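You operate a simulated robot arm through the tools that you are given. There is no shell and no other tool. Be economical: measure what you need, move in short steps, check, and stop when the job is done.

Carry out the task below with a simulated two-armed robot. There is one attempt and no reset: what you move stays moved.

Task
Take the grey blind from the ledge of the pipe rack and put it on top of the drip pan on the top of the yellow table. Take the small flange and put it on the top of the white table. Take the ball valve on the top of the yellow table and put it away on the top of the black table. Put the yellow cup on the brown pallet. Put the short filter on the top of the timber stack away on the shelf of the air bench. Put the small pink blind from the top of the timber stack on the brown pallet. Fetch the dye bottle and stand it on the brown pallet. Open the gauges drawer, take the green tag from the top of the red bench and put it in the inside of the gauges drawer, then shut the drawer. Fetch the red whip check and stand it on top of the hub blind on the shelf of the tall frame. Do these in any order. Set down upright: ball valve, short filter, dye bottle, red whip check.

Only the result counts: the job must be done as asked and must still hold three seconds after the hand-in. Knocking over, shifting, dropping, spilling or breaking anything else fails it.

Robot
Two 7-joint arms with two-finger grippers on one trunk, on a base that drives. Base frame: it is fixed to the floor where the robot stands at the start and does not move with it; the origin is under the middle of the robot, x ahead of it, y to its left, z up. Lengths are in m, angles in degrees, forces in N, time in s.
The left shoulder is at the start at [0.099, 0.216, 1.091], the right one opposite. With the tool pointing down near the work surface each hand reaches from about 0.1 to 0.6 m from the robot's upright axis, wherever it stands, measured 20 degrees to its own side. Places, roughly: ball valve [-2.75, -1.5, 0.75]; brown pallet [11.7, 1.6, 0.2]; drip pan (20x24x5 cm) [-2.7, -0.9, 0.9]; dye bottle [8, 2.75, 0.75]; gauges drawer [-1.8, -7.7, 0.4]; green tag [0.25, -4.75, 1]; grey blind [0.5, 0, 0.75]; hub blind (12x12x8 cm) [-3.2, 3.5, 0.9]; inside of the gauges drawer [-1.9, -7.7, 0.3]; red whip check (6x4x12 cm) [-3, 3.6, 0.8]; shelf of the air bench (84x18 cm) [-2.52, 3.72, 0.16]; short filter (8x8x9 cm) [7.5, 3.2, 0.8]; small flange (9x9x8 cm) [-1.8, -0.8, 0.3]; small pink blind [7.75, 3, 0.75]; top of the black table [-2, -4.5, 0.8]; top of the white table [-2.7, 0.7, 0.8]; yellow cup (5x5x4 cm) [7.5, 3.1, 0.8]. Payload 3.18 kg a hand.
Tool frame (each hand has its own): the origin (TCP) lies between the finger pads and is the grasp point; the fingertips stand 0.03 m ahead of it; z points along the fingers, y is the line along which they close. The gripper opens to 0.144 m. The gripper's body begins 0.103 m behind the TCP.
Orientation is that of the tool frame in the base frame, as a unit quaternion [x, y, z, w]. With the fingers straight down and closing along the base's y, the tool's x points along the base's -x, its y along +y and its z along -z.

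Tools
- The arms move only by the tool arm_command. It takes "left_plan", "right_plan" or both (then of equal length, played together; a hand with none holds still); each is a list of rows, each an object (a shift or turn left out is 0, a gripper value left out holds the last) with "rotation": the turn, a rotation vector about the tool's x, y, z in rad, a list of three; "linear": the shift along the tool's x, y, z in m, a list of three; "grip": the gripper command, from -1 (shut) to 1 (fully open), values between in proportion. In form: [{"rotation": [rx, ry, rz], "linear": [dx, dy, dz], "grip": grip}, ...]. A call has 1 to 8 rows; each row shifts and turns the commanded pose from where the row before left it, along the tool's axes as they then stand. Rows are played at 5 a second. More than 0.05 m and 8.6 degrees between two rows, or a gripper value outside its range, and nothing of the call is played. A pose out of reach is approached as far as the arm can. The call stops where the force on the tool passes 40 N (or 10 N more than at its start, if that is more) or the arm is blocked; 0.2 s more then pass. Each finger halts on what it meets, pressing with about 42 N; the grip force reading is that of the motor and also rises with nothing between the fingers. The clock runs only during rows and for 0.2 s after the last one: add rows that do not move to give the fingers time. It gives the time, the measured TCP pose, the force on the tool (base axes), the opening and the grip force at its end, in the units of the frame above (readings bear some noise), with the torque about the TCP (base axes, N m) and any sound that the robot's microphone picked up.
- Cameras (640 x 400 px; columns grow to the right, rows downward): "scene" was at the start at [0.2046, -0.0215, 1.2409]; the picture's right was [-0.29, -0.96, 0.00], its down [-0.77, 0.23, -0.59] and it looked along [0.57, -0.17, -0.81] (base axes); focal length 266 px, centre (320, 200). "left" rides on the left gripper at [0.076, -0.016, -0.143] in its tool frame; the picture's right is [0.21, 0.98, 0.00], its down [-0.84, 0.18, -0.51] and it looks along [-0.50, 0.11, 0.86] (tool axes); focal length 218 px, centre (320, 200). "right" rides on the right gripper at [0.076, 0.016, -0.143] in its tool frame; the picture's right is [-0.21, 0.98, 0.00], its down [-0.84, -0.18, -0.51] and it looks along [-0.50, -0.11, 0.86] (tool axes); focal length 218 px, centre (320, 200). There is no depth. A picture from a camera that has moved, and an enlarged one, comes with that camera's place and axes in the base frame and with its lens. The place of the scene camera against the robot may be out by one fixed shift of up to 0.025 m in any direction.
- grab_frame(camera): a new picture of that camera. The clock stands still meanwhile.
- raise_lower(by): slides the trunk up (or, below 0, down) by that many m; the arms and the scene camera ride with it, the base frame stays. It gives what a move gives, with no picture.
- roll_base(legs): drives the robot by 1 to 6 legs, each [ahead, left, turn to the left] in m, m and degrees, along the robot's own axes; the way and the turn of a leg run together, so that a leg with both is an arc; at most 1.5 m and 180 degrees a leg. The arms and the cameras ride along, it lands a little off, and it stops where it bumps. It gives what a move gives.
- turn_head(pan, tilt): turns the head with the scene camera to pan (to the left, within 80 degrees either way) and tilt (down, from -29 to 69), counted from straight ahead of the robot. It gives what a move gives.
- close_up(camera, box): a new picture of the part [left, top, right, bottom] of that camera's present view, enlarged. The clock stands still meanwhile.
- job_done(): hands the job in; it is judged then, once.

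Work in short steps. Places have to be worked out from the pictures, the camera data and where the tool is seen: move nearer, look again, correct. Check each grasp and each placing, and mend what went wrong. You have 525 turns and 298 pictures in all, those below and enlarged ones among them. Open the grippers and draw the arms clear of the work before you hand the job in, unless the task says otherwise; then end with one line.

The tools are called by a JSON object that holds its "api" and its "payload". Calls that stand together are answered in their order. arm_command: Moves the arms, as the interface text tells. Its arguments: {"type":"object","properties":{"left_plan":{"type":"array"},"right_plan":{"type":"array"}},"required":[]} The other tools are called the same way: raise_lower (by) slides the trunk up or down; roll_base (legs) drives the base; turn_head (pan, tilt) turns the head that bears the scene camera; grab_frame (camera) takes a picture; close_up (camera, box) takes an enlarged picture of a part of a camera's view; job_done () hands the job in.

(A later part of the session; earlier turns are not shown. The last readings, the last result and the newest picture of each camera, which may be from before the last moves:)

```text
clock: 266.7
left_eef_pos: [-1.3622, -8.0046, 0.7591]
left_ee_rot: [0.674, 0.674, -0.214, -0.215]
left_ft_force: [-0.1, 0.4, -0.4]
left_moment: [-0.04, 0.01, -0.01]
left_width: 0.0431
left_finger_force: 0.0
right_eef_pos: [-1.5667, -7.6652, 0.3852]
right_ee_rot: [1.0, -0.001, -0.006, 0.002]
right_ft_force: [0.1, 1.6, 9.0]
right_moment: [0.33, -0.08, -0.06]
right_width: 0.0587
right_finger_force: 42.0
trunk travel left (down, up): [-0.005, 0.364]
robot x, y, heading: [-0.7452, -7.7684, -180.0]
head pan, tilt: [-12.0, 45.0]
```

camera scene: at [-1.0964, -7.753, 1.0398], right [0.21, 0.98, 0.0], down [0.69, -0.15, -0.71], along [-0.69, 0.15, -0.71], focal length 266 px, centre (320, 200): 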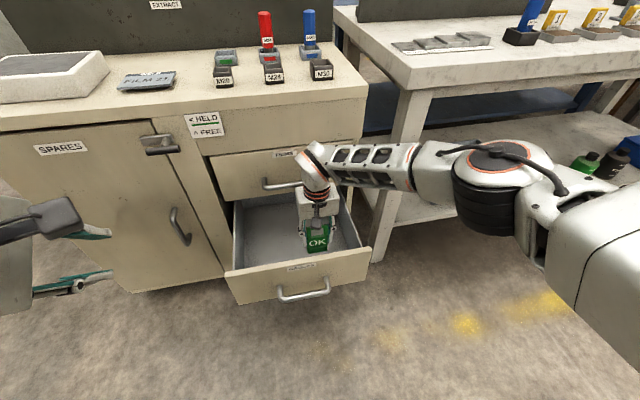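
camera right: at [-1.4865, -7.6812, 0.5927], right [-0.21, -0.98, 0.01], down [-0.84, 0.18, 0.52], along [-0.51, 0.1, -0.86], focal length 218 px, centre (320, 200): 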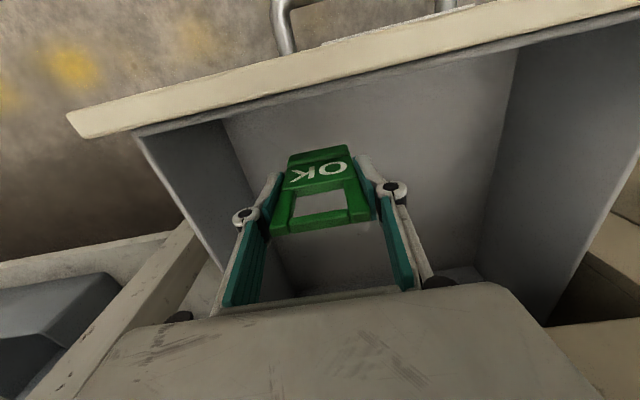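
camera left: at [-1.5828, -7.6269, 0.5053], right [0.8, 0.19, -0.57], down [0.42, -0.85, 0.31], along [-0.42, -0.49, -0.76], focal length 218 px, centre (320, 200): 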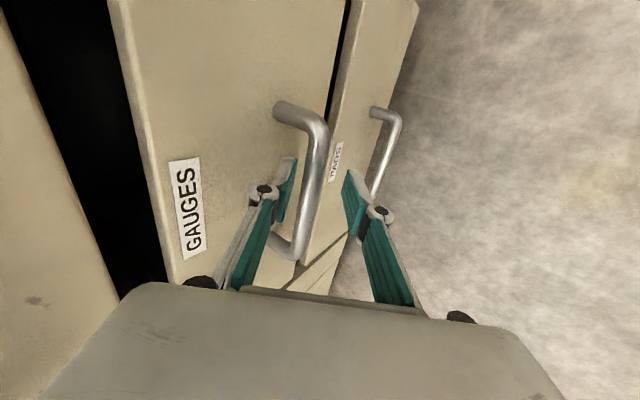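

Touching the floor (9 N). I'll open, rise clear and look at how it stands relative to the drawer's edge.

{"api": "arm_command", "payload": {"right_plan": [{"linear": [0, 0, -0.003]}, {"grip": 0.1}, {}, {"linear": [0, 0, -0.04]}, {"linear": [0, 0, -0.05]}, {"linear": [0.0, 0, -0.04]}, {"linear": [0.04, 0, 0], "grip": -1}, {}]}}

{"api": "close_up", "payload": {"camera": "scene", "box": [200, 140, 400, 310]}}

{"api": "grab_frame", "payload": {"camera": "right"}}

```text
clock: 268.5
left_eef_pos: [-1.362, -8.0046, 0.7581]
left_ee_rot: [0.674, 0.674, -0.213, -0.216]
left_ft_force: [0.8, 0.4, 0.0]
left_moment: [0.02, -0.02, -0.01]
left_width: 0.0429
left_finger_force: 0.0
right_eef_pos: [-1.5246, -7.6646, 0.5175]
right_ee_rot: [1.0, 0.0, -0.005, 0.003]
right_ft_force: [0.6, 0.9, 0.2]
right_moment: [0.06, 0.01, -0.01]
right_width: 0.0001
right_finger_force: 30.8
trunk travel left (down, up): [-0.005, 0.364]
robot x, y, heading: [-0.7475, -7.7703, -180.1]
head pan, tilt: [-12.0, 45.0]
```

```text
2.35 times, centred on (300, 225) of scene
camera zoom: at [-1.0967, -7.753, 1.0395], right [0.21, 0.98, 0.0], down [0.69, -0.15, -0.71], along [-0.69, 0.15, -0.71], focal length 627 px, centre (367, 141)
```

zoom: 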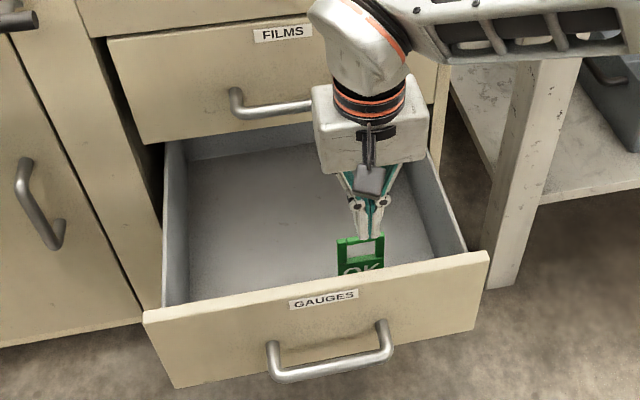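

```text
217 pictures are left
camera right: at [-1.4451, -7.681, 0.6595], right [-0.21, -0.98, 0.01], down [-0.84, 0.18, 0.51], along [-0.5, 0.1, -0.86], focal length 218 px, centre (320, 200)
```

right: 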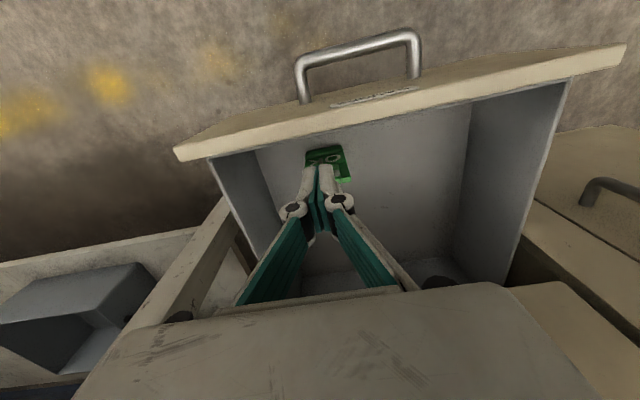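

The tag stands nearly as tall as the drawer, so I'll tip it flat toward the back with the closed fingertips to keep it from catching when shutting.

{"api": "arm_command", "payload": {"right_plan": [{"linear": [0, 0, 0.05]}, {"linear": [0, 0, 0.045]}, {"linear": [-0.02, 0, 0]}, {"linear": [-0.02, 0, 0]}, {"linear": [-0.02, 0, 0]}, {"linear": [-0.02, 0, 0]}, {"linear": [-0.02, 0, 0.005]}, {}]}}

{"api": "close_up", "payload": {"camera": "scene", "box": [200, 140, 400, 310]}}

```text
clock: 270.3
left_eef_pos: [-1.3622, -8.0054, 0.7593]
left_ee_rot: [0.673, 0.674, -0.213, -0.216]
left_ft_force: [-0.8, -0.2, 0.5]
left_moment: [0.0, -0.01, 0.0]
left_width: 0.0432
left_finger_force: 0.2
right_eef_pos: [-1.5826, -7.6661, 0.4217]
right_ee_rot: [1.0, -0.001, -0.008, 0.003]
right_ft_force: [1.1, 0.2, 0.2]
right_moment: [-0.02, 0.01, -0.05]
right_width: 0.0
right_finger_force: 30.3
right hand out of reach, approached as far as the arm can: row 5, 6, 7
trunk travel left (down, up): [-0.005, 0.364]
robot x, y, heading: [-0.7453, -7.7701, -179.9]
head pan, tilt: [-12.0, 45.0]
```

```text
2.35 times, centred on (300, 225) of scene
camera zoom: at [-1.0967, -7.7531, 1.0395], right [0.21, 0.98, 0.0], down [0.69, -0.15, -0.71], along [-0.69, 0.15, -0.71], focal length 627 px, centre (367, 141)
```

zoom: 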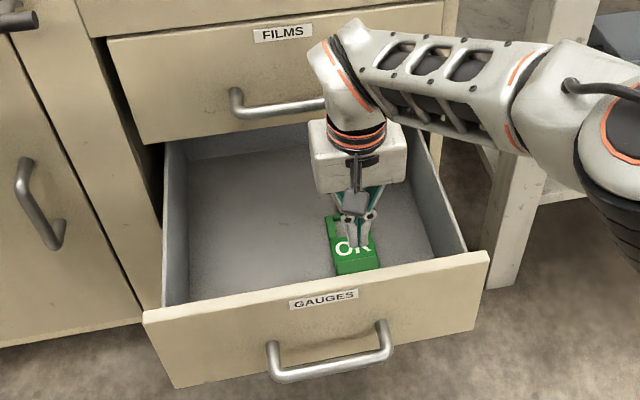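

It appears to have gone over. Raising the hand to check.

{"api": "arm_command", "payload": {"right_plan": [{"linear": [0.02, 0, -0.04]}, {"linear": [0, 0, -0.05]}, {"linear": [0, 0, -0.05]}, {"linear": [0, 0, -0.05]}, {"linear": [0, 0, -0.05]}, {"linear": [0.04, 0, -0.03]}, {"linear": [0.04, 0, -0.03]}, {"linear": [0.04, 0, -0.03]}]}}

{"api": "close_up", "payload": {"camera": "scene", "box": [200, 140, 400, 310]}}

```text
clock: 272.1
left_eef_pos: [-1.3611, -8.0045, 0.7597]
left_ee_rot: [0.674, 0.673, -0.215, -0.216]
left_ft_force: [-1.2, 0.5, -0.1]
left_moment: [-0.01, 0.03, 0.02]
left_width: 0.0432
left_finger_force: 0.1
right_eef_pos: [-1.4378, -7.6621, 0.753]
right_ee_rot: [1.0, -0.001, -0.006, 0.002]
right_ft_force: [0.0, 0.2, -0.6]
right_moment: [0.03, 0.0, 0.0]
right_width: 0.0
right_finger_force: 30.3
trunk travel left (down, up): [-0.005, 0.364]
robot x, y, heading: [-0.7495, -7.7726, -179.9]
head pan, tilt: [-12.0, 45.0]
```

```text
2.35 times, centred on (300, 225) of scene
camera zoom: at [-1.096, -7.753, 1.0399], right [0.21, 0.98, 0.0], down [0.69, -0.15, -0.71], along [-0.69, 0.15, -0.71], focal length 627 px, centre (367, 141)
```

zoom: 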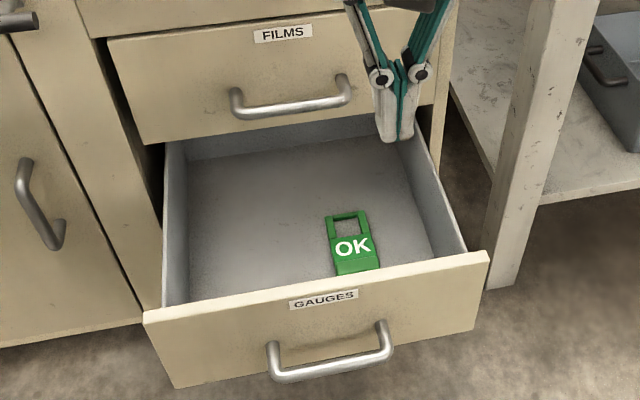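

The tag lies flat inside. To shut the drawer I'll push its face beside the handle with the closed right fingers, tilted so the hand clears the upper handle. First back up a bit and set the hand.

{"api": "roll_base", "payload": {"legs": [[-0.17, 0, 0]]}}

{"api": "arm_command", "payload": {"right_plan": [{"rotation": [0, -0.15, 0], "linear": [0, -0.035, 0]}, {"rotation": [0, -0.15, 0], "linear": [0, -0.035, 0]}, {"rotation": [0, -0.15, 0], "linear": [0, -0.03, 0]}, {"linear": [0.0217, 0, 0.045]}, {"linear": [0.0217, 0, 0.045]}, {"linear": [0.0217, 0, 0.045]}, {"linear": [0.0217, 0, 0.045]}, {}]}}

```text
clock: 273.5
left_eef_pos: [-1.1941, -8.0046, 0.7592]
left_ee_rot: [0.675, 0.673, -0.213, -0.216]
left_ft_force: [0.2, -0.1, -0.6]
left_moment: [0.01, 0.0, -0.01]
left_width: 0.0433
left_finger_force: 0.1
right_eef_pos: [-1.2696, -7.6624, 0.7514]
right_ee_rot: [1.0, -0.001, -0.005, 0.002]
right_ft_force: [-0.1, -0.7, 0.9]
right_moment: [-0.02, 0.0, -0.02]
right_width: 0.0
right_finger_force: 30.6
trunk travel left (down, up): [-0.005, 0.364]
robot x, y, heading: [-0.5792, -7.7686, 180.2]
head pan, tilt: [-12.0, 45.0]
```

```text
clock: 275.3
left_eef_pos: [-1.1939, -8.003, 0.7591]
left_ee_rot: [0.674, 0.673, -0.214, -0.217]
left_ft_force: [-1.1, 0.2, 0.3]
left_moment: [0.0, 0.0, -0.03]
left_width: 0.0434
left_finger_force: 0.1
right_eef_pos: [-1.2734, -7.5652, 0.5497]
right_ee_rot: [0.974, -0.002, -0.228, 0.002]
right_ft_force: [-0.1, 0.4, -0.2]
right_moment: [0.01, 0.03, -0.01]
right_width: 0.0
right_finger_force: 30.5
trunk travel left (down, up): [-0.005, 0.364]
robot x, y, heading: [-0.5763, -7.7715, 179.9]
head pan, tilt: [-12.0, 45.0]
```

{"api": "arm_command", "payload": {"right_plan": [{"linear": [0, 0, 0.045]}, {"linear": [0, 0, 0.045]}, {"linear": [0.0187, 0, 0.039]}, {"linear": [0.0187, 0, 0.039]}, {}]}}

{"api": "grab_frame", "payload": {"camera": "scene"}}

```text
clock: 276.5
left_eef_pos: [-1.194, -8.0042, 0.7588]
left_ee_rot: [0.675, 0.673, -0.213, -0.217]
left_ft_force: [0.7, 0.8, 0.6]
left_moment: [-0.03, 0.02, 0.03]
left_width: 0.0429
left_finger_force: 0.1
right_eef_pos: [-1.3119, -7.564, 0.3846]
right_ee_rot: [0.974, -0.002, -0.228, 0.003]
right_ft_force: [0.1, -0.6, 1.1]
right_moment: [0.0, -0.04, -0.01]
right_width: 0.0
right_finger_force: 30.2
trunk travel left (down, up): [-0.005, 0.364]
robot x, y, heading: [-0.5797, -7.7693, 179.9]
head pan, tilt: [-12.0, 45.0]
```

```text
214 pictures are left
camera scene: at [-0.9278, -7.7524, 1.0397], right [0.21, 0.98, 0.0], down [0.69, -0.15, -0.71], along [-0.69, 0.15, -0.71], focal length 266 px, centre (320, 200)
```

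scene: 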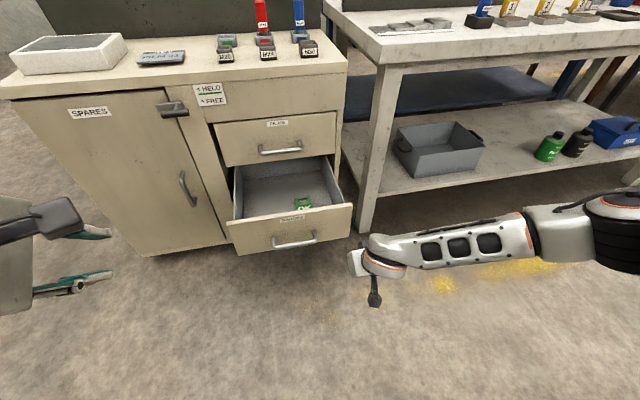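

The right forearm would come too near the bench leg at the end of that push. The left arm's earlier pose is proven safe, so I'll retract the right hand and use the left on the handle bar instead.

{"api": "arm_command", "payload": {"right_plan": [{"linear": [-0.0187, 0, -0.039]}, {"linear": [-0.0187, 0, -0.039]}, {"linear": [-0.0187, 0, -0.039]}, {"linear": [-0.0187, 0, -0.039]}, {"linear": [-0.0187, 0, -0.039]}, {"rotation": [0, 0.15, 0], "linear": [0, 0, -0.04]}, {"rotation": [0, 0.15, 0], "linear": [0, 0, -0.04]}, {"rotation": [0, 0.15, 0], "linear": [0.02, 0, -0.04]}]}}

{"api": "arm_command", "payload": {"right_plan": [{"linear": [0.03, 0, -0.02]}, {"linear": [0.03, 0, -0.02]}, {"linear": [0.03, 0, -0.02]}, {}]}}

{"api": "roll_base", "payload": {"legs": [[0.04, -0.23, 0]]}}

```text
clock: 278.3
left_eef_pos: [-1.1933, -8.0045, 0.7584]
left_ee_rot: [0.675, 0.673, -0.213, -0.215]
left_ft_force: [0.3, -0.1, 0.4]
left_moment: [-0.02, 0.0, -0.01]
left_width: 0.0435
left_finger_force: 0.1
right_eef_pos: [-1.2524, -7.5611, 0.7112]
right_ee_rot: [1.0, 0.0, -0.005, 0.003]
right_ft_force: [0.0, -0.5, 0.4]
right_moment: [0.0, 0.01, -0.02]
right_width: 0.0
right_finger_force: 31.1
trunk travel left (down, up): [-0.005, 0.364]
robot x, y, heading: [-0.5786, -7.7668, 179.9]
head pan, tilt: [-12.0, 45.0]
```

```text
clock: 279.3
left_eef_pos: [-1.1939, -8.0046, 0.7587]
left_ee_rot: [0.675, 0.673, -0.212, -0.215]
left_ft_force: [-0.1, 0.3, 0.6]
left_moment: [0.03, -0.02, -0.02]
left_width: 0.043
left_finger_force: 0.1
right_eef_pos: [-1.1627, -7.5614, 0.7703]
right_ee_rot: [1.0, -0.001, -0.005, 0.002]
right_ft_force: [0.1, 0.2, 0.7]
right_moment: [0.02, 0.02, -0.04]
right_width: 0.0
right_finger_force: 30.6
trunk travel left (down, up): [-0.005, 0.364]
robot x, y, heading: [-0.5777, -7.771, 179.8]
head pan, tilt: [-12.0, 45.0]
```

```text
clock: 282.0
left_eef_pos: [-1.2334, -7.7738, 0.7585]
left_ee_rot: [0.674, 0.674, -0.213, -0.216]
left_ft_force: [-0.1, -1.1, -0.1]
left_moment: [0.04, 0.0, 0.0]
left_width: 0.0431
left_finger_force: 0.1
right_eef_pos: [-1.2036, -7.3316, 0.772]
right_ee_rot: [1.0, 0.0, -0.005, 0.003]
right_ft_force: [0.4, -0.1, -0.2]
right_moment: [-0.02, 0.0, -0.04]
right_width: 0.0001
right_finger_force: 30.1
trunk travel left (down, up): [-0.005, 0.364]
robot x, y, heading: [-0.622, -7.5389, -180.2]
head pan, tilt: [-12.0, 45.0]
```

{"api": "arm_command", "payload": {"left_plan": [{"linear": [0.0086, 0.0075, 0.0401]}, {"linear": [0.0086, 0.0075, 0.0401]}, {"linear": [0.0086, 0.0075, 0.0401]}, {"linear": [0.0086, 0.0075, 0.0401]}, {"linear": [0.0086, 0.0075, 0.0401]}, {"linear": [0.0086, 0.0075, 0.0401]}, {"linear": [0.0086, 0.0075, 0.0401]}, {"linear": [0.0086, 0.0075, 0.0401]}]}}

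{"api": "arm_command", "payload": {"left_plan": [{}]}}

{"api": "grab_frame", "payload": {"camera": "left"}}

```text
clock: 283.8
left_eef_pos: [-1.3721, -7.7036, 0.4593]
left_ee_rot: [0.675, 0.673, -0.213, -0.215]
left_ft_force: [-0.1, -0.5, 0.3]
left_moment: [-0.02, -0.02, 0.03]
left_width: 0.0431
left_finger_force: 0.0
right_eef_pos: [-1.2044, -7.3327, 0.7703]
right_ee_rot: [1.0, -0.001, -0.004, 0.003]
right_ft_force: [0.0, -0.2, -0.1]
right_moment: [-0.04, -0.01, -0.01]
right_width: 0.0
right_finger_force: 30.9
trunk travel left (down, up): [-0.005, 0.364]
robot x, y, heading: [-0.618, -7.5372, -179.8]
head pan, tilt: [-12.0, 45.0]
```

```text
clock: 284.2
left_eef_pos: [-1.3723, -7.7032, 0.4602]
left_ee_rot: [0.674, 0.674, -0.213, -0.215]
left_ft_force: [-0.6, -0.6, 0.7]
left_moment: [0.0, -0.02, -0.04]
left_width: 0.0431
left_finger_force: 0.1
right_eef_pos: [-1.2041, -7.3321, 0.7719]
right_ee_rot: [1.0, -0.001, -0.006, 0.002]
right_ft_force: [0.0, 0.1, 0.9]
right_moment: [0.0, 0.03, 0.03]
right_width: 0.0
right_finger_force: 30.6
trunk travel left (down, up): [-0.005, 0.364]
robot x, y, heading: [-0.6197, -7.5403, -179.9]
head pan, tilt: [-12.0, 45.0]
```

```text
213 pictures are left
camera left: at [-1.3033, -7.627, 0.588], right [0.8, 0.21, -0.56], down [0.44, -0.85, 0.31], along [-0.41, -0.49, -0.77], focal length 218 px, centre (320, 200)
```

left: 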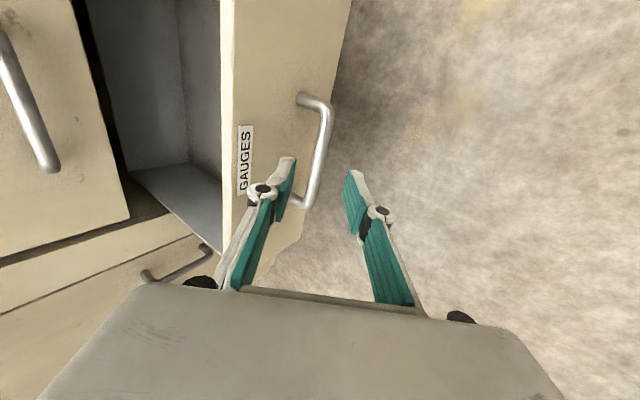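

The bar lies straight ahead between the fingers. Advancing 8.8 cm along them to straddle it.

{"api": "arm_command", "payload": {"left_plan": [{"linear": [0, 0, 0.03]}, {"linear": [0, 0, 0.03]}, {"linear": [0, 0, 0.02]}, {"linear": [0, 0, 0.008]}, {}]}}

{"api": "grab_frame", "payload": {"camera": "left"}}

```text
clock: 285.4
left_eef_pos: [-1.4215, -7.7027, 0.3896]
left_ee_rot: [0.674, 0.674, -0.212, -0.215]
left_ft_force: [-0.1, -0.3, -0.1]
left_moment: [0.01, 0.0, -0.01]
left_width: 0.043
left_finger_force: 0.0
right_eef_pos: [-1.2035, -7.3332, 0.7715]
right_ee_rot: [1.0, 0.001, -0.005, 0.002]
right_ft_force: [0.2, 0.7, -1.0]
right_moment: [-0.04, 0.0, 0.02]
right_width: 0.0
right_finger_force: 30.9
trunk travel left (down, up): [-0.005, 0.364]
robot x, y, heading: [-0.6177, -7.5383, -180.0]
head pan, tilt: [-12.0, 45.0]
```

```text
212 pictures are left
camera left: at [-1.3528, -7.6265, 0.5177], right [0.8, 0.21, -0.56], down [0.44, -0.85, 0.31], along [-0.41, -0.49, -0.77], focal length 218 px, centre (320, 200)
```

left: 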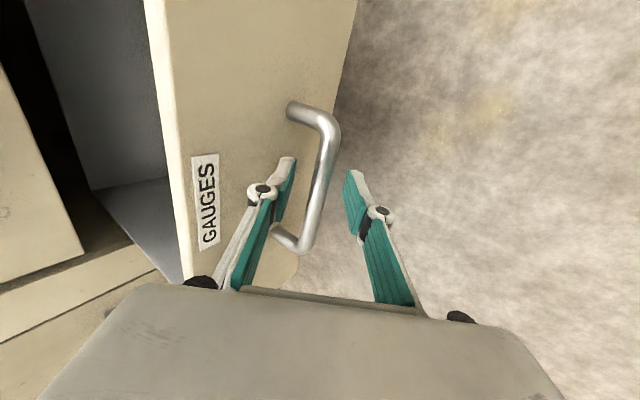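

Straddling the bar; gripping, then driving forward to shut.

{"api": "arm_command", "payload": {"left_plan": [{"linear": [0, 0, 0.006], "grip": -1}, {}, {}, {}]}}

{"api": "roll_base", "payload": {"legs": [[0.2, 0, 0]]}}

{"api": "grab_frame", "payload": {"camera": "scene"}}

```text
clock: 286.4
left_eef_pos: [-1.4256, -7.7036, 0.387]
left_ee_rot: [0.673, 0.673, -0.215, -0.218]
left_ft_force: [-0.3, -2.9, 15.3]
left_moment: [-0.26, 0.28, -0.37]
left_width: 0.0154
left_finger_force: 44.9
right_eef_pos: [-1.2037, -7.3326, 0.7716]
right_ee_rot: [1.0, 0.0, -0.006, 0.003]
right_ft_force: [0.1, 0.5, -0.4]
right_moment: [0.03, 0.0, -0.01]
right_width: 0.0
right_finger_force: 30.4
trunk travel left (down, up): [-0.005, 0.364]
robot x, y, heading: [-0.6213, -7.5382, -180.1]
head pan, tilt: [-12.0, 45.0]
```

```text
clock: 287.9
left_eef_pos: [-1.6219, -7.703, 0.3878]
left_ee_rot: [0.674, 0.673, -0.214, -0.217]
left_ft_force: [-0.1, -2.6, 23.5]
left_moment: [-0.41, 0.33, -0.41]
left_width: 0.0157
left_finger_force: 45.0
right_eef_pos: [-1.4004, -7.333, 0.7736]
right_ee_rot: [1.0, 0.001, -0.006, 0.003]
right_ft_force: [-0.6, -0.2, -0.3]
right_moment: [-0.02, -0.03, 0.01]
right_width: 0.0
right_finger_force: 30.5
trunk travel left (down, up): [-0.005, 0.364]
robot x, y, heading: [-0.8106, -7.5364, -180.1]
head pan, tilt: [-12.0, 45.0]
```

```text
211 pictures are left
camera scene: at [-1.1638, -7.5217, 1.0405], right [0.21, 0.98, 0.0], down [0.69, -0.15, -0.71], along [-0.69, 0.15, -0.71], focal length 266 px, centre (320, 200)
```

scene: 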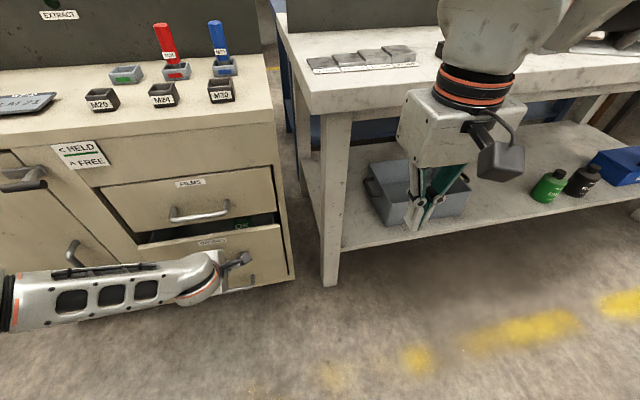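

About 3.5 cm remains. Pushing on.

{"api": "roll_base", "payload": {"legs": [[0.04, 0, 0]]}}

{"api": "close_up", "payload": {"camera": "scene", "box": [60, 120, 320, 310]}}

```text
clock: 288.9
left_eef_pos: [-1.6565, -7.703, 0.3856]
left_ee_rot: [0.674, 0.675, -0.21, -0.215]
left_ft_force: [6.6, -2.0, 7.7]
left_moment: [-0.27, 0.0, 0.04]
left_width: 0.0152
left_finger_force: 44.2
right_eef_pos: [-1.4394, -7.3325, 0.7705]
right_ee_rot: [1.0, -0.001, -0.004, 0.003]
right_ft_force: [-0.2, 0.1, 0.3]
right_moment: [0.0, 0.01, 0.02]
right_width: 0.0003
right_finger_force: 30.6
trunk travel left (down, up): [-0.005, 0.364]
robot x, y, heading: [-0.851, -7.535, -179.8]
head pan, tilt: [-12.0, 45.0]
stopped in leg 1: the force on the tool passed its limit at 109 N (the readings are from after the stop); the commanded pose is now the measured one
```

```text
2.11 times, centred on (190, 215) of scene
camera zoom: at [-1.2034, -7.5228, 1.0396], right [0.21, 0.98, 0.0], down [0.69, -0.15, -0.71], along [-0.69, 0.15, -0.71], focal length 561 px, centre (594, 168)
```

zoom: 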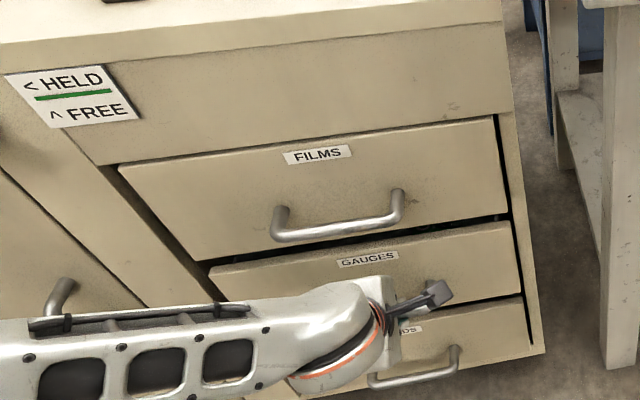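

The drawer is shut. Release the bar carefully, withdraw along the fingers and back away.

{"api": "arm_command", "payload": {"left_plan": [{"grip": -0.4}, {}, {"linear": [0, 0, -0.03]}, {"linear": [0, 0, -0.05]}, {"linear": [0, 0, -0.05]}, {}]}}

{"api": "roll_base", "payload": {"legs": [[-0.4, 0, 0]]}}

{"api": "grab_frame", "payload": {"camera": "scene"}}

```text
clock: 290.3
left_eef_pos: [-1.5837, -7.7028, 0.4926]
left_ee_rot: [0.674, 0.675, -0.209, -0.214]
left_ft_force: [0.2, 0.1, -0.3]
left_moment: [0.02, 0.01, 0.0]
left_width: 0.0435
left_finger_force: 0.0
right_eef_pos: [-1.4398, -7.3341, 0.7694]
right_ee_rot: [1.0, 0.0, -0.005, 0.002]
right_ft_force: [0.4, -0.2, 0.5]
right_moment: [0.0, 0.02, 0.0]
right_width: 0.0
right_finger_force: 30.3
trunk travel left (down, up): [-0.005, 0.364]
robot x, y, heading: [-0.8537, -7.5387, -180.0]
head pan, tilt: [-12.0, 45.0]
```

```text
clock: 292.8
left_eef_pos: [-1.1845, -7.7048, 0.4931]
left_ee_rot: [0.673, 0.676, -0.211, -0.215]
left_ft_force: [0.9, 0.6, -0.2]
left_moment: [0.0, -0.01, 0.02]
left_width: 0.0431
left_finger_force: 0.0
right_eef_pos: [-1.0423, -7.3353, 0.7699]
right_ee_rot: [1.0, 0.003, -0.004, 0.003]
right_ft_force: [0.1, 0.1, 0.5]
right_moment: [-0.01, 0.0, 0.0]
right_width: 0.0
right_finger_force: 30.6
trunk travel left (down, up): [-0.005, 0.364]
robot x, y, heading: [-0.4545, -7.5385, -179.8]
head pan, tilt: [-12.0, 45.0]
```

```text
209 pictures are left
camera scene: at [-0.8053, -7.5226, 1.0396], right [0.2, 0.98, 0.0], down [0.69, -0.14, -0.71], along [-0.69, 0.14, -0.71], focal length 266 px, centre (320, 200)
```

scene: 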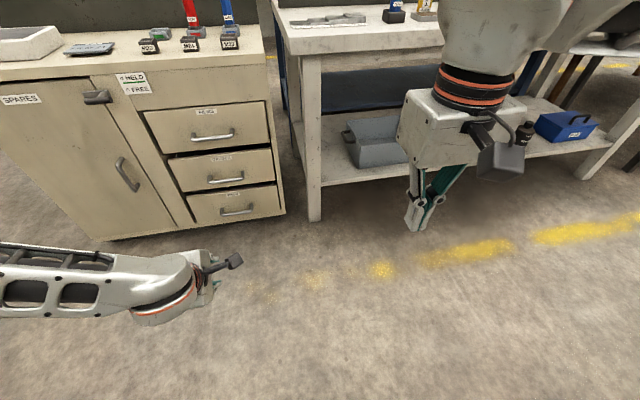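

The drawer is closed flush. Next is the small flange; I'll raise the trunk and bring the left hand back to its normal downward pose on the way.

{"api": "raise_lower", "payload": {"by": 0.17}}

{"api": "arm_command", "payload": {"left_plan": [{"rotation": [0, 0, 0.15]}, {"rotation": [0, 0, 0.15]}, {"rotation": [0, 0, 0.15]}, {"rotation": [0, 0, 0.15]}, {"rotation": [0, 0, 0.15]}, {"rotation": [0, 0, 0.15]}, {"rotation": [0, 0, 0.15]}, {"rotation": [0, 0, 0.15]}]}}

{"api": "arm_command", "payload": {"left_plan": [{"rotation": [0, 0, 0.15]}, {"rotation": [0, 0, 0.15]}, {"rotation": [0, 0.0, 0.071]}, {"rotation": [0, 0.15, 0]}, {"rotation": [0, 0.15, 0]}, {"rotation": [0, 0.15, 0]}, {"rotation": [0, 0.15, 0]}, {}]}}

```text
clock: 294.8
left_eef_pos: [-1.1842, -7.7044, 0.6594]
left_ee_rot: [0.673, 0.677, -0.21, -0.213]
left_ft_force: [0.1, 0.1, 0.4]
left_moment: [0.03, 0.02, -0.01]
left_width: 0.0431
left_finger_force: 0.0
right_eef_pos: [-1.0431, -7.3342, 0.9385]
right_ee_rot: [1.0, 0.003, -0.002, 0.002]
right_ft_force: [-0.4, 0.1, 0.7]
right_moment: [-0.04, -0.01, 0.0]
right_width: 0.0
right_finger_force: 31.3
trunk travel left (down, up): [-0.175, 0.194]
robot x, y, heading: [-0.4541, -7.5337, -179.5]
head pan, tilt: [-12.0, 45.0]
```

```text
clock: 296.6
left_eef_pos: [-1.1856, -7.7046, 0.6628]
left_ee_rot: [0.937, 0.177, -0.295, -0.059]
left_ft_force: [-0.1, -0.4, 0.0]
left_moment: [0.03, -0.01, -0.01]
left_width: 0.0431
left_finger_force: 0.0
right_eef_pos: [-1.043, -7.3337, 0.9405]
right_ee_rot: [1.0, 0.002, -0.005, 0.003]
right_ft_force: [0.4, 0.3, 0.1]
right_moment: [0.04, 0.0, -0.01]
right_width: 0.0
right_finger_force: 30.4
trunk travel left (down, up): [-0.175, 0.194]
robot x, y, heading: [-0.4561, -7.5358, -179.4]
head pan, tilt: [-12.0, 45.0]
```

```text
clock: 298.4
left_eef_pos: [-1.1844, -7.7056, 0.6629]
left_ee_rot: [1.0, 0.002, -0.004, -0.004]
left_ft_force: [0.2, -0.7, 0.1]
left_moment: [0.06, -0.02, 0.01]
left_width: 0.0433
left_finger_force: 0.0
right_eef_pos: [-1.0422, -7.3353, 0.9413]
right_ee_rot: [1.0, 0.003, -0.004, 0.002]
right_ft_force: [0.0, -0.8, 1.0]
right_moment: [0.01, 0.0, -0.01]
right_width: 0.0001
right_finger_force: 31.0
trunk travel left (down, up): [-0.175, 0.194]
robot x, y, heading: [-0.453, -7.5376, -179.7]
head pan, tilt: [-12.0, 45.0]
```

{"api": "arm_command", "payload": {"left_plan": [{"linear": [0.035, 0, -0.035]}, {"linear": [0.035, 0, -0.035]}, {"linear": [0.035, 0, -0.035]}, {"linear": [0.035, 0, -0.035]}, {"linear": [0.035, 0, -0.035]}, {"linear": [0.035, 0, -0.035]}, {"linear": [0.035, 0, -0.035]}, {"linear": [0.035, 0, -0.035]}], "right_plan": [{"grip": 0.2}, {}, {}, {}, {}, {}, {}, {}]}}

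{"api": "roll_base", "payload": {"legs": [[0.3, -1.0, 0], [0, -1.5, 0], [0, -1.5, 0], [0, -1.5, 0], [0, -0.97, 0]]}}

{"api": "turn_head", "payload": {"pan": 0, "tilt": 45}}

{"api": "grab_frame", "payload": {"camera": "scene"}}

```text
clock: 300.1
left_eef_pos: [-0.9014, -7.7047, 0.9416]
left_ee_rot: [1.0, 0.002, -0.006, -0.004]
left_ft_force: [-0.7, 0.4, -0.5]
left_moment: [-0.02, 0.02, 0.01]
left_width: 0.0432
left_finger_force: 0.0
right_eef_pos: [-1.0415, -7.3339, 0.9415]
right_ee_rot: [1.0, 0.002, -0.005, 0.003]
right_ft_force: [0.3, 0.2, 0.1]
right_moment: [0.0, 0.03, 0.01]
right_width: 0.0866
right_finger_force: 0.0
trunk travel left (down, up): [-0.175, 0.194]
robot x, y, heading: [-0.4576, -7.5359, -179.6]
head pan, tilt: [-12.0, 45.0]
```

```text
clock: 356.5
left_eef_pos: [-1.4624, -1.2499, 0.9402]
left_ee_rot: [1.0, 0.018, -0.005, -0.003]
left_ft_force: [-0.5, 0.3, -0.3]
left_moment: [0.02, 0.01, -0.03]
left_width: 0.0431
left_finger_force: 0.0
right_eef_pos: [-1.6141, -0.8833, 0.9402]
right_ee_rot: [1.0, 0.019, -0.005, 0.002]
right_ft_force: [-1.0, 0.1, 0.4]
right_moment: [-0.02, -0.01, 0.0]
right_width: 0.0868
right_finger_force: 0.0
trunk travel left (down, up): [-0.175, 0.194]
robot x, y, heading: [-1.0177, -1.0647, -177.9]
head pan, tilt: [-12.0, 45.0]
```

```text
clock: 357.2
left_eef_pos: [-1.4627, -1.2499, 0.9403]
left_ee_rot: [1.0, 0.018, -0.005, -0.003]
left_ft_force: [-0.4, -0.1, -0.5]
left_moment: [0.01, 0.03, -0.01]
left_width: 0.0434
left_finger_force: 0.1
right_eef_pos: [-1.6134, -0.883, 0.9411]
right_ee_rot: [1.0, 0.019, -0.005, 0.003]
right_ft_force: [-0.3, -0.1, -0.1]
right_moment: [-0.02, 0.02, 0.01]
right_width: 0.0862
right_finger_force: 0.0
trunk travel left (down, up): [-0.175, 0.194]
robot x, y, heading: [-1.0182, -1.0667, -177.4]
head pan, tilt: [0.0, 45.0]
```

```text
208 pictures are left
camera scene: at [-1.2038, -1.0735, 1.2527], right [-0.04, 1.0, 0.0], down [0.71, 0.03, -0.71], along [-0.71, -0.03, -0.71], focal length 266 px, centre (320, 200)
```

scene: 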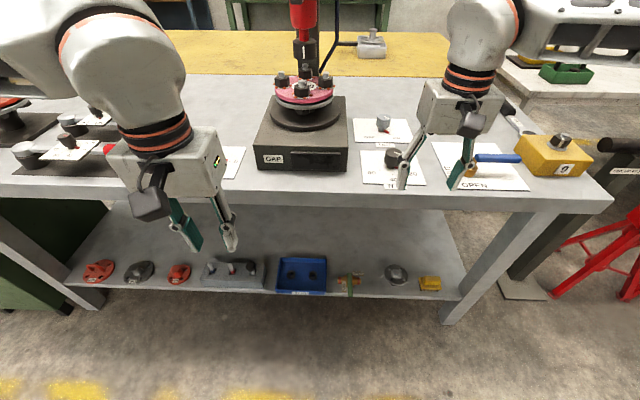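

{"api": "close_up", "payload": {"camera": "scene", "box": [260, 240, 460, 320]}}

{"api": "close_up", "payload": {"camera": "scene", "box": [60, 240, 260, 320]}}

```text
3.20 times, centred on (360, 280) of scene
camera zoom: at [-1.2038, -1.0735, 1.2527], right [-0.04, 1.0, 0.0], down [0.71, 0.03, -0.71], along [-0.71, -0.03, -0.71], focal length 853 px, centre (192, -56)
```

zoom: 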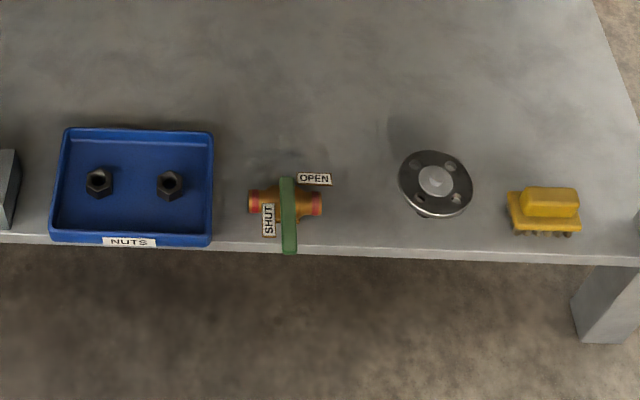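

```text
3.20 times, centred on (160, 280) of scene
camera zoom: at [-1.2038, -1.0735, 1.2527], right [-0.04, 1.0, 0.0], down [0.71, 0.03, -0.71], along [-0.71, -0.03, -0.71], focal length 853 px, centre (832, -56)
```

zoom: 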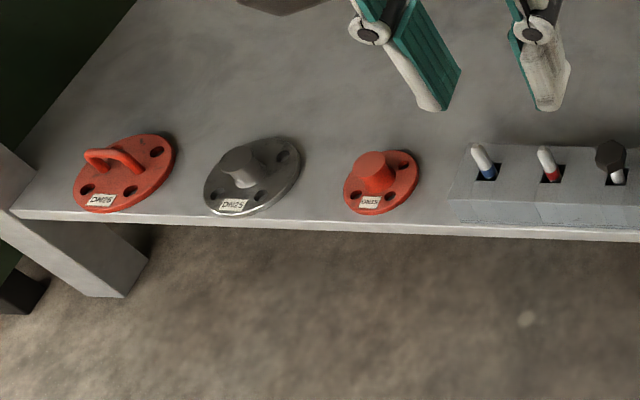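

The small flange stands on its neck (disc up) at about (-1.73, -0.815) near the shelf's front. I'll back off, square up, lower the trunk and reach in with the right hand tilted forward.

{"api": "roll_base", "payload": {"legs": [[-0.2, 0, -2.6]]}}

{"api": "raise_lower", "payload": {"by": -0.17}}

{"api": "arm_command", "payload": {"right_plan": [{"rotation": [0, -0.15, 0], "linear": [0, 0, 0.02], "grip": 0.65}, {"rotation": [0, -0.15, 0], "linear": [0, 0, 0.03]}, {"rotation": [0, -0.15, 0], "linear": [0.01, 0, 0.03]}, {"rotation": [0, -0.15, 0], "linear": [0.02, 0, 0.03]}, {"linear": [0.022, 0, 0.035]}, {"linear": [0.022, 0, 0.035]}, {"linear": [0.022, 0, 0.035]}, {}]}}

{"api": "grab_frame", "payload": {"camera": "scene"}}

{"api": "grab_frame", "payload": {"camera": "right"}}

```text
clock: 358.8
left_eef_pos: [-1.2697, -1.2257, 0.9399]
left_ee_rot: [1.0, -0.003, -0.006, -0.003]
left_ft_force: [0.0, 1.1, 0.0]
left_moment: [-0.01, 0.02, -0.01]
left_width: 0.043
left_finger_force: 0.1
right_eef_pos: [-1.4062, -0.853, 0.9411]
right_ee_rot: [1.0, -0.003, -0.004, 0.003]
right_ft_force: [0.2, 0.6, 0.6]
right_moment: [-0.02, -0.01, -0.01]
right_width: 0.0862
right_finger_force: 0.0
trunk travel left (down, up): [-0.175, 0.194]
robot x, y, heading: [-0.8189, -1.0624, 179.8]
head pan, tilt: [0.0, 45.0]
```

```text
clock: 360.7
left_eef_pos: [-1.2693, -1.2258, 0.7703]
left_ee_rot: [1.0, -0.004, -0.006, -0.004]
left_ft_force: [0.0, -0.3, -0.6]
left_moment: [0.0, 0.02, 0.0]
left_width: 0.0431
left_finger_force: 0.1
right_eef_pos: [-1.4059, -0.8522, 0.7718]
right_ee_rot: [1.0, -0.004, -0.006, 0.003]
right_ft_force: [0.2, 0.4, 0.0]
right_moment: [-0.01, 0.01, 0.02]
right_width: 0.0864
right_finger_force: 0.1
trunk travel left (down, up): [-0.005, 0.364]
robot x, y, heading: [-0.8233, -1.0604, 179.7]
head pan, tilt: [0.0, 45.0]
```

```text
clock: 362.5
left_eef_pos: [-1.2697, -1.2259, 0.7699]
left_ee_rot: [1.0, -0.003, -0.005, -0.003]
left_ft_force: [0.1, 0.7, -0.7]
left_moment: [-0.03, 0.0, 0.02]
left_width: 0.0429
left_finger_force: 0.1
right_eef_pos: [-1.4511, -0.8806, 0.5513]
right_ee_rot: [0.956, -0.004, -0.294, -0.002]
right_ft_force: [-0.5, 0.2, -0.1]
right_moment: [-0.04, 0.0, 0.01]
right_width: 0.119
right_finger_force: 0.1
right hand out of reach, approached as far as the arm can: row 4, 6, 7
trunk travel left (down, up): [-0.005, 0.364]
robot x, y, heading: [-0.8186, -1.0609, 179.5]
head pan, tilt: [0.0, 45.0]
```

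```text
205 pictures are left
camera scene: at [-1.1731, -1.0603, 1.0396], right [0.0, 1.0, 0.0], down [0.71, 0.0, -0.71], along [-0.71, 0.0, -0.71], focal length 266 px, centre (320, 200)
```

scene: 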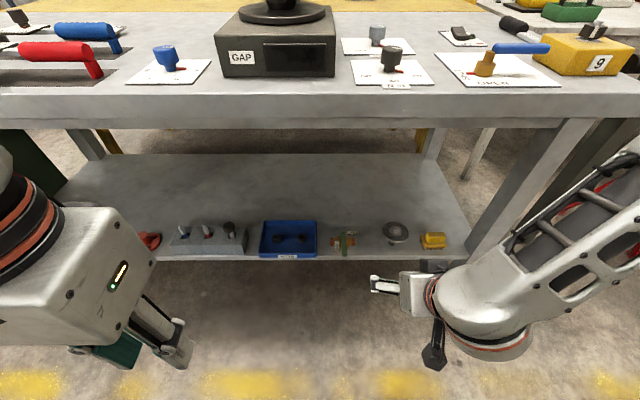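

```text
204 pictures are left
camera right: at [-1.3076, -0.8991, 0.6272], right [-0.18, -0.98, 0.12], down [-0.41, 0.18, 0.89], along [-0.89, 0.12, -0.43], focal length 218 px, centre (320, 200)
```

right: 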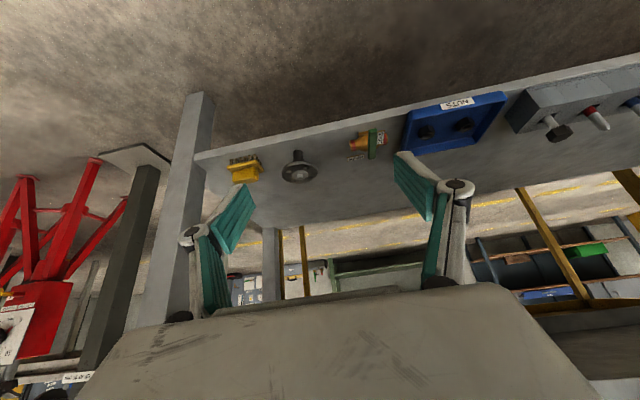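

Triangulated: the flange's disc is at about (-1.715, -0.81, 0.355). I'll move the tilted right hand to a pre-grasp 10 cm short of it.

{"api": "arm_command", "payload": {"right_plan": [{"linear": [-0.0182, -0.0118, 0.0348]}, {"linear": [-0.0182, -0.0118, 0.0348]}, {"linear": [-0.0182, -0.0118, 0.0348]}, {"linear": [-0.0182, -0.0118, 0.0348]}, {"linear": [-0.0182, -0.0118, 0.0348]}, {"linear": [-0.0182, -0.0118, 0.0348]}, {}]}}

{"api": "grab_frame", "payload": {"camera": "right"}}

{"api": "grab_frame", "payload": {"camera": "scene"}}

```text
clock: 364.1
left_eef_pos: [-1.2702, -1.2261, 0.7705]
left_ee_rot: [1.0, -0.003, -0.005, -0.003]
left_ft_force: [-1.3, -0.1, -0.1]
left_moment: [0.01, -0.01, 0.01]
left_width: 0.043
left_finger_force: 0.1
right_eef_pos: [-1.6591, -0.8095, 0.4416]
right_ee_rot: [0.954, -0.005, -0.3, 0.001]
right_ft_force: [-0.2, -0.7, 0.4]
right_moment: [0.0, -0.01, 0.03]
right_width: 0.119
right_finger_force: 0.1
trunk travel left (down, up): [-0.005, 0.364]
robot x, y, heading: [-0.8217, -1.0582, 180.0]
head pan, tilt: [0.0, 45.0]
```

```text
203 pictures are left
camera right: at [-1.5138, -0.8262, 0.5157], right [-0.18, -0.98, 0.12], down [-0.4, 0.19, 0.9], along [-0.9, 0.11, -0.42], focal length 218 px, centre (320, 200)
```

right: 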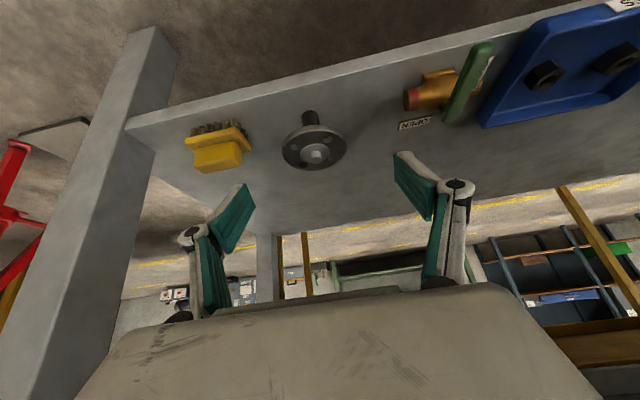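

```text
202 pictures are left
camera scene: at [-1.1731, -1.0604, 1.0397], right [0.0, 1.0, 0.0], down [0.71, 0.0, -0.71], along [-0.71, 0.0, -0.71], focal length 266 px, centre (320, 200)
```

scene: 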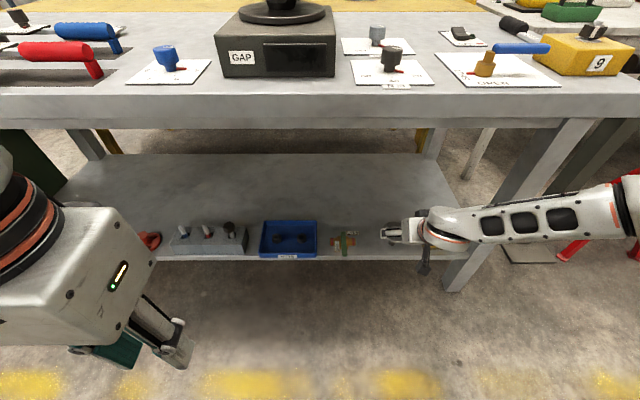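

Refined: disc centre about (-1.706, -0.807, 0.36). Advancing along the fingers so the disc lies between the pads.

{"api": "arm_command", "payload": {"right_plan": [{"linear": [0.0035, -0.002, 0.03]}, {"linear": [0.004, 0, 0.03]}, {"linear": [0, 0, 0.02]}, {"linear": [0, 0, 0.015]}, {}]}}

{"api": "grab_frame", "payload": {"camera": "right"}}

```text
clock: 365.3
left_eef_pos: [-1.2708, -1.2267, 0.7697]
left_ee_rot: [1.0, -0.004, -0.005, -0.004]
left_ft_force: [0.3, 0.6, -0.1]
left_moment: [0.0, 0.01, 0.01]
left_width: 0.0435
left_finger_force: 0.2
right_eef_pos: [-1.7076, -0.8056, 0.3598]
right_ee_rot: [0.954, -0.003, -0.3, 0.002]
right_ft_force: [0.2, 0.0, 0.3]
right_moment: [0.01, 0.05, 0.01]
right_width: 0.1187
right_finger_force: 0.0
trunk travel left (down, up): [-0.005, 0.364]
robot x, y, heading: [-0.8223, -1.0618, 179.4]
head pan, tilt: [0.0, 45.0]
```

```text
201 pictures are left
camera right: at [-1.5625, -0.8227, 0.4333], right [-0.18, -0.98, 0.12], down [-0.4, 0.19, 0.9], along [-0.9, 0.11, -0.42], focal length 218 px, centre (320, 200)
```

right: 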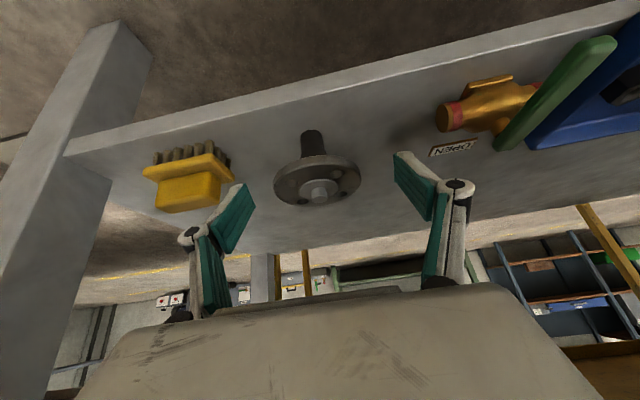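

The disc's apparent size (9 cm) in all three views puts it deeper, at (-1.757, -0.80, 0.32). I'll continue forward to that.

{"api": "arm_command", "payload": {"right_plan": [{"linear": [-0.0095, -0.003, 0.02], "grip": 0.55}, {"linear": [-0.009, -0.0026, 0.02]}, {"linear": [0, 0, 0.012]}, {"linear": [0, 0, 0.005]}, {}]}}

{"api": "grab_frame", "payload": {"camera": "right"}}

```text
clock: 366.5
left_eef_pos: [-1.2717, -1.2263, 0.77]
left_ee_rot: [1.0, -0.003, -0.005, -0.003]
left_ft_force: [0.3, -0.8, 0.0]
left_moment: [0.01, -0.01, 0.01]
left_width: 0.0431
left_finger_force: 0.2
right_eef_pos: [-1.7556, -0.8005, 0.3235]
right_ee_rot: [0.954, -0.004, -0.3, 0.002]
right_ft_force: [-0.4, 0.1, -0.3]
right_moment: [0.0, -0.04, 0.0]
right_width: 0.1117
right_finger_force: 0.1
trunk travel left (down, up): [-0.005, 0.364]
robot x, y, heading: [-0.8223, -1.0606, 179.7]
head pan, tilt: [0.0, 45.0]
```

```text
200 pictures are left
camera right: at [-1.6106, -0.8178, 0.3979], right [-0.18, -0.98, 0.12], down [-0.4, 0.19, 0.9], along [-0.9, 0.11, -0.42], focal length 218 px, centre (320, 200)
```

right: 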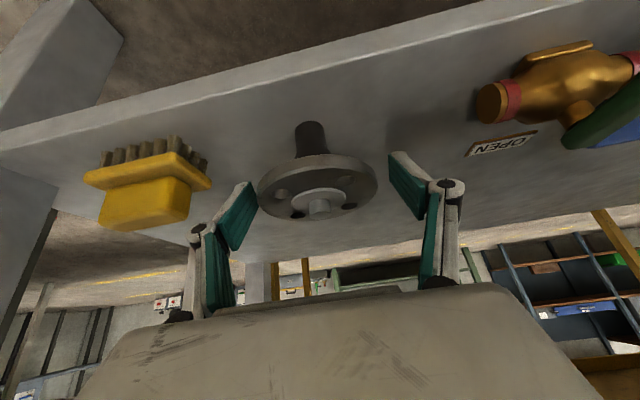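

The disc is now exactly between the pads. Gripping and lifting slightly.

{"api": "arm_command", "payload": {"right_plan": [{"grip": -1}, {}, {}, {"linear": [-0.0114, 0, -0.0164]}, {}]}}

{"api": "grab_frame", "payload": {"camera": "right"}}

```text
clock: 367.7
left_eef_pos: [-1.2712, -1.2257, 0.7691]
left_ee_rot: [1.0, -0.003, -0.004, -0.004]
left_ft_force: [-0.1, -0.4, -0.2]
left_moment: [-0.02, 0.0, -0.02]
left_width: 0.0435
left_finger_force: 0.0
right_eef_pos: [-1.7555, -0.8016, 0.3419]
right_ee_rot: [0.954, -0.005, -0.298, 0.001]
right_ft_force: [0.1, -1.1, -6.3]
right_moment: [-0.03, -0.03, -0.02]
right_width: 0.0883
right_finger_force: 42.0
trunk travel left (down, up): [-0.005, 0.364]
robot x, y, heading: [-0.8171, -1.061, 179.7]
head pan, tilt: [0.0, 45.0]
```

```text
199 pictures are left
camera right: at [-1.6103, -0.8183, 0.4157], right [-0.18, -0.98, 0.12], down [-0.4, 0.19, 0.9], along [-0.9, 0.11, -0.43], focal length 218 px, centre (320, 200)
```

right: 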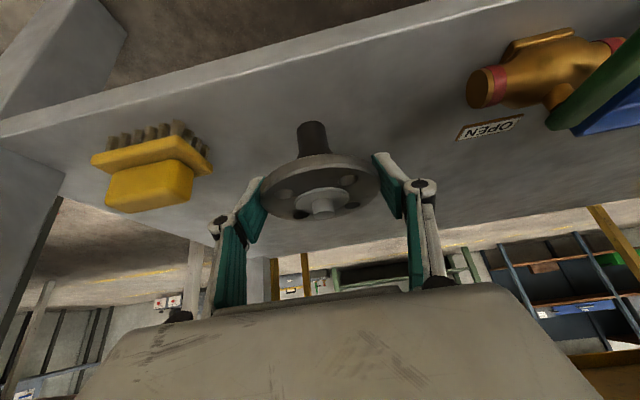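

Held (about 0.6 kg). Lifting a little more and backing out with the base.

{"api": "arm_command", "payload": {"right_plan": [{"linear": [-0.0172, 0, -0.0246]}, {"linear": [-0.0172, 0, -0.0246]}, {}]}}

{"api": "roll_base", "payload": {"legs": [[-0.45, 0, 0]]}}

{"api": "raise_lower", "payload": {"by": 0.36}}

{"api": "turn_head", "payload": {"pan": 0, "tilt": 30}}

{"api": "grab_frame", "payload": {"camera": "scene"}}

```text
clock: 368.5
left_eef_pos: [-1.2712, -1.2267, 0.7693]
left_ee_rot: [1.0, -0.004, -0.004, -0.004]
left_ft_force: [0.4, 0.6, 0.3]
left_moment: [0.0, 0.03, 0.0]
left_width: 0.0432
left_finger_force: 0.0
right_eef_pos: [-1.7563, -0.7996, 0.4006]
right_ee_rot: [0.954, -0.005, -0.298, 0.001]
right_ft_force: [0.5, 0.8, -6.5]
right_moment: [-0.01, 0.01, -0.04]
right_width: 0.0885
right_finger_force: 42.1
trunk travel left (down, up): [-0.005, 0.364]
robot x, y, heading: [-0.8235, -1.0602, 180.0]
head pan, tilt: [0.0, 45.0]
```

```text
clock: 371.2
left_eef_pos: [-0.8184, -1.2298, 0.7697]
left_ee_rot: [1.0, 0.004, -0.004, -0.004]
left_ft_force: [-0.4, 0.4, 0.4]
left_moment: [0.03, -0.01, -0.02]
left_width: 0.0434
left_finger_force: 0.0
right_eef_pos: [-1.3096, -0.8102, 0.4036]
right_ee_rot: [0.954, 0.002, -0.299, 0.003]
right_ft_force: [0.0, -0.3, -5.9]
right_moment: [-0.01, -0.01, -0.04]
right_width: 0.0884
right_finger_force: 42.0
trunk travel left (down, up): [-0.005, 0.364]
robot x, y, heading: [-0.3733, -1.0608, -179.4]
head pan, tilt: [0.0, 45.0]
```

```text
clock: 374.7
left_eef_pos: [-0.8193, -1.2304, 1.1292]
left_ee_rot: [1.0, 0.002, -0.004, -0.004]
left_ft_force: [-0.3, -0.1, -0.4]
left_moment: [0.0, 0.03, -0.02]
left_width: 0.0433
left_finger_force: 0.0
right_eef_pos: [-1.3505, -0.81, 1.2855]
right_ee_rot: [0.827, 0.002, -0.562, 0.005]
right_ft_force: [0.4, 0.5, -6.7]
right_moment: [0.02, -0.07, -0.03]
right_width: 0.0883
right_finger_force: 41.9
trunk travel left (down, up): [-0.365, 0.004]
robot x, y, heading: [-0.3701, -1.0596, -179.3]
head pan, tilt: [0.0, 45.0]
```

```text
clock: 375.5
left_eef_pos: [-0.8176, -1.2304, 1.1296]
left_ee_rot: [1.0, 0.003, -0.005, -0.003]
left_ft_force: [0.3, 0.3, -0.3]
left_moment: [0.01, 0.01, 0.01]
left_width: 0.0432
left_finger_force: 0.1
right_eef_pos: [-1.3499, -0.81, 1.2874]
right_ee_rot: [0.827, 0.002, -0.562, 0.005]
right_ft_force: [-0.5, 0.6, -6.7]
right_moment: [-0.02, -0.07, -0.02]
right_width: 0.0881
right_finger_force: 42.2
trunk travel left (down, up): [-0.365, 0.004]
robot x, y, heading: [-0.3703, -1.0607, -179.6]
head pan, tilt: [0.0, 30.0]
```

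```text
198 pictures are left
camera scene: at [-0.4864, -1.0617, 1.4703], right [-0.01, 1.0, 0.0], down [0.5, 0.0, -0.87], along [-0.87, -0.01, -0.5], focal length 266 px, centre (320, 200)
```

scene: 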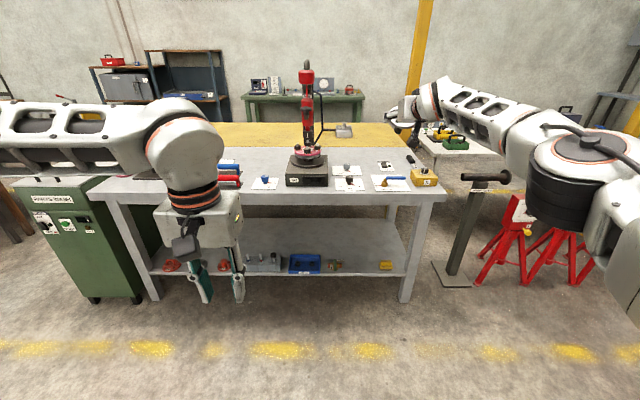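

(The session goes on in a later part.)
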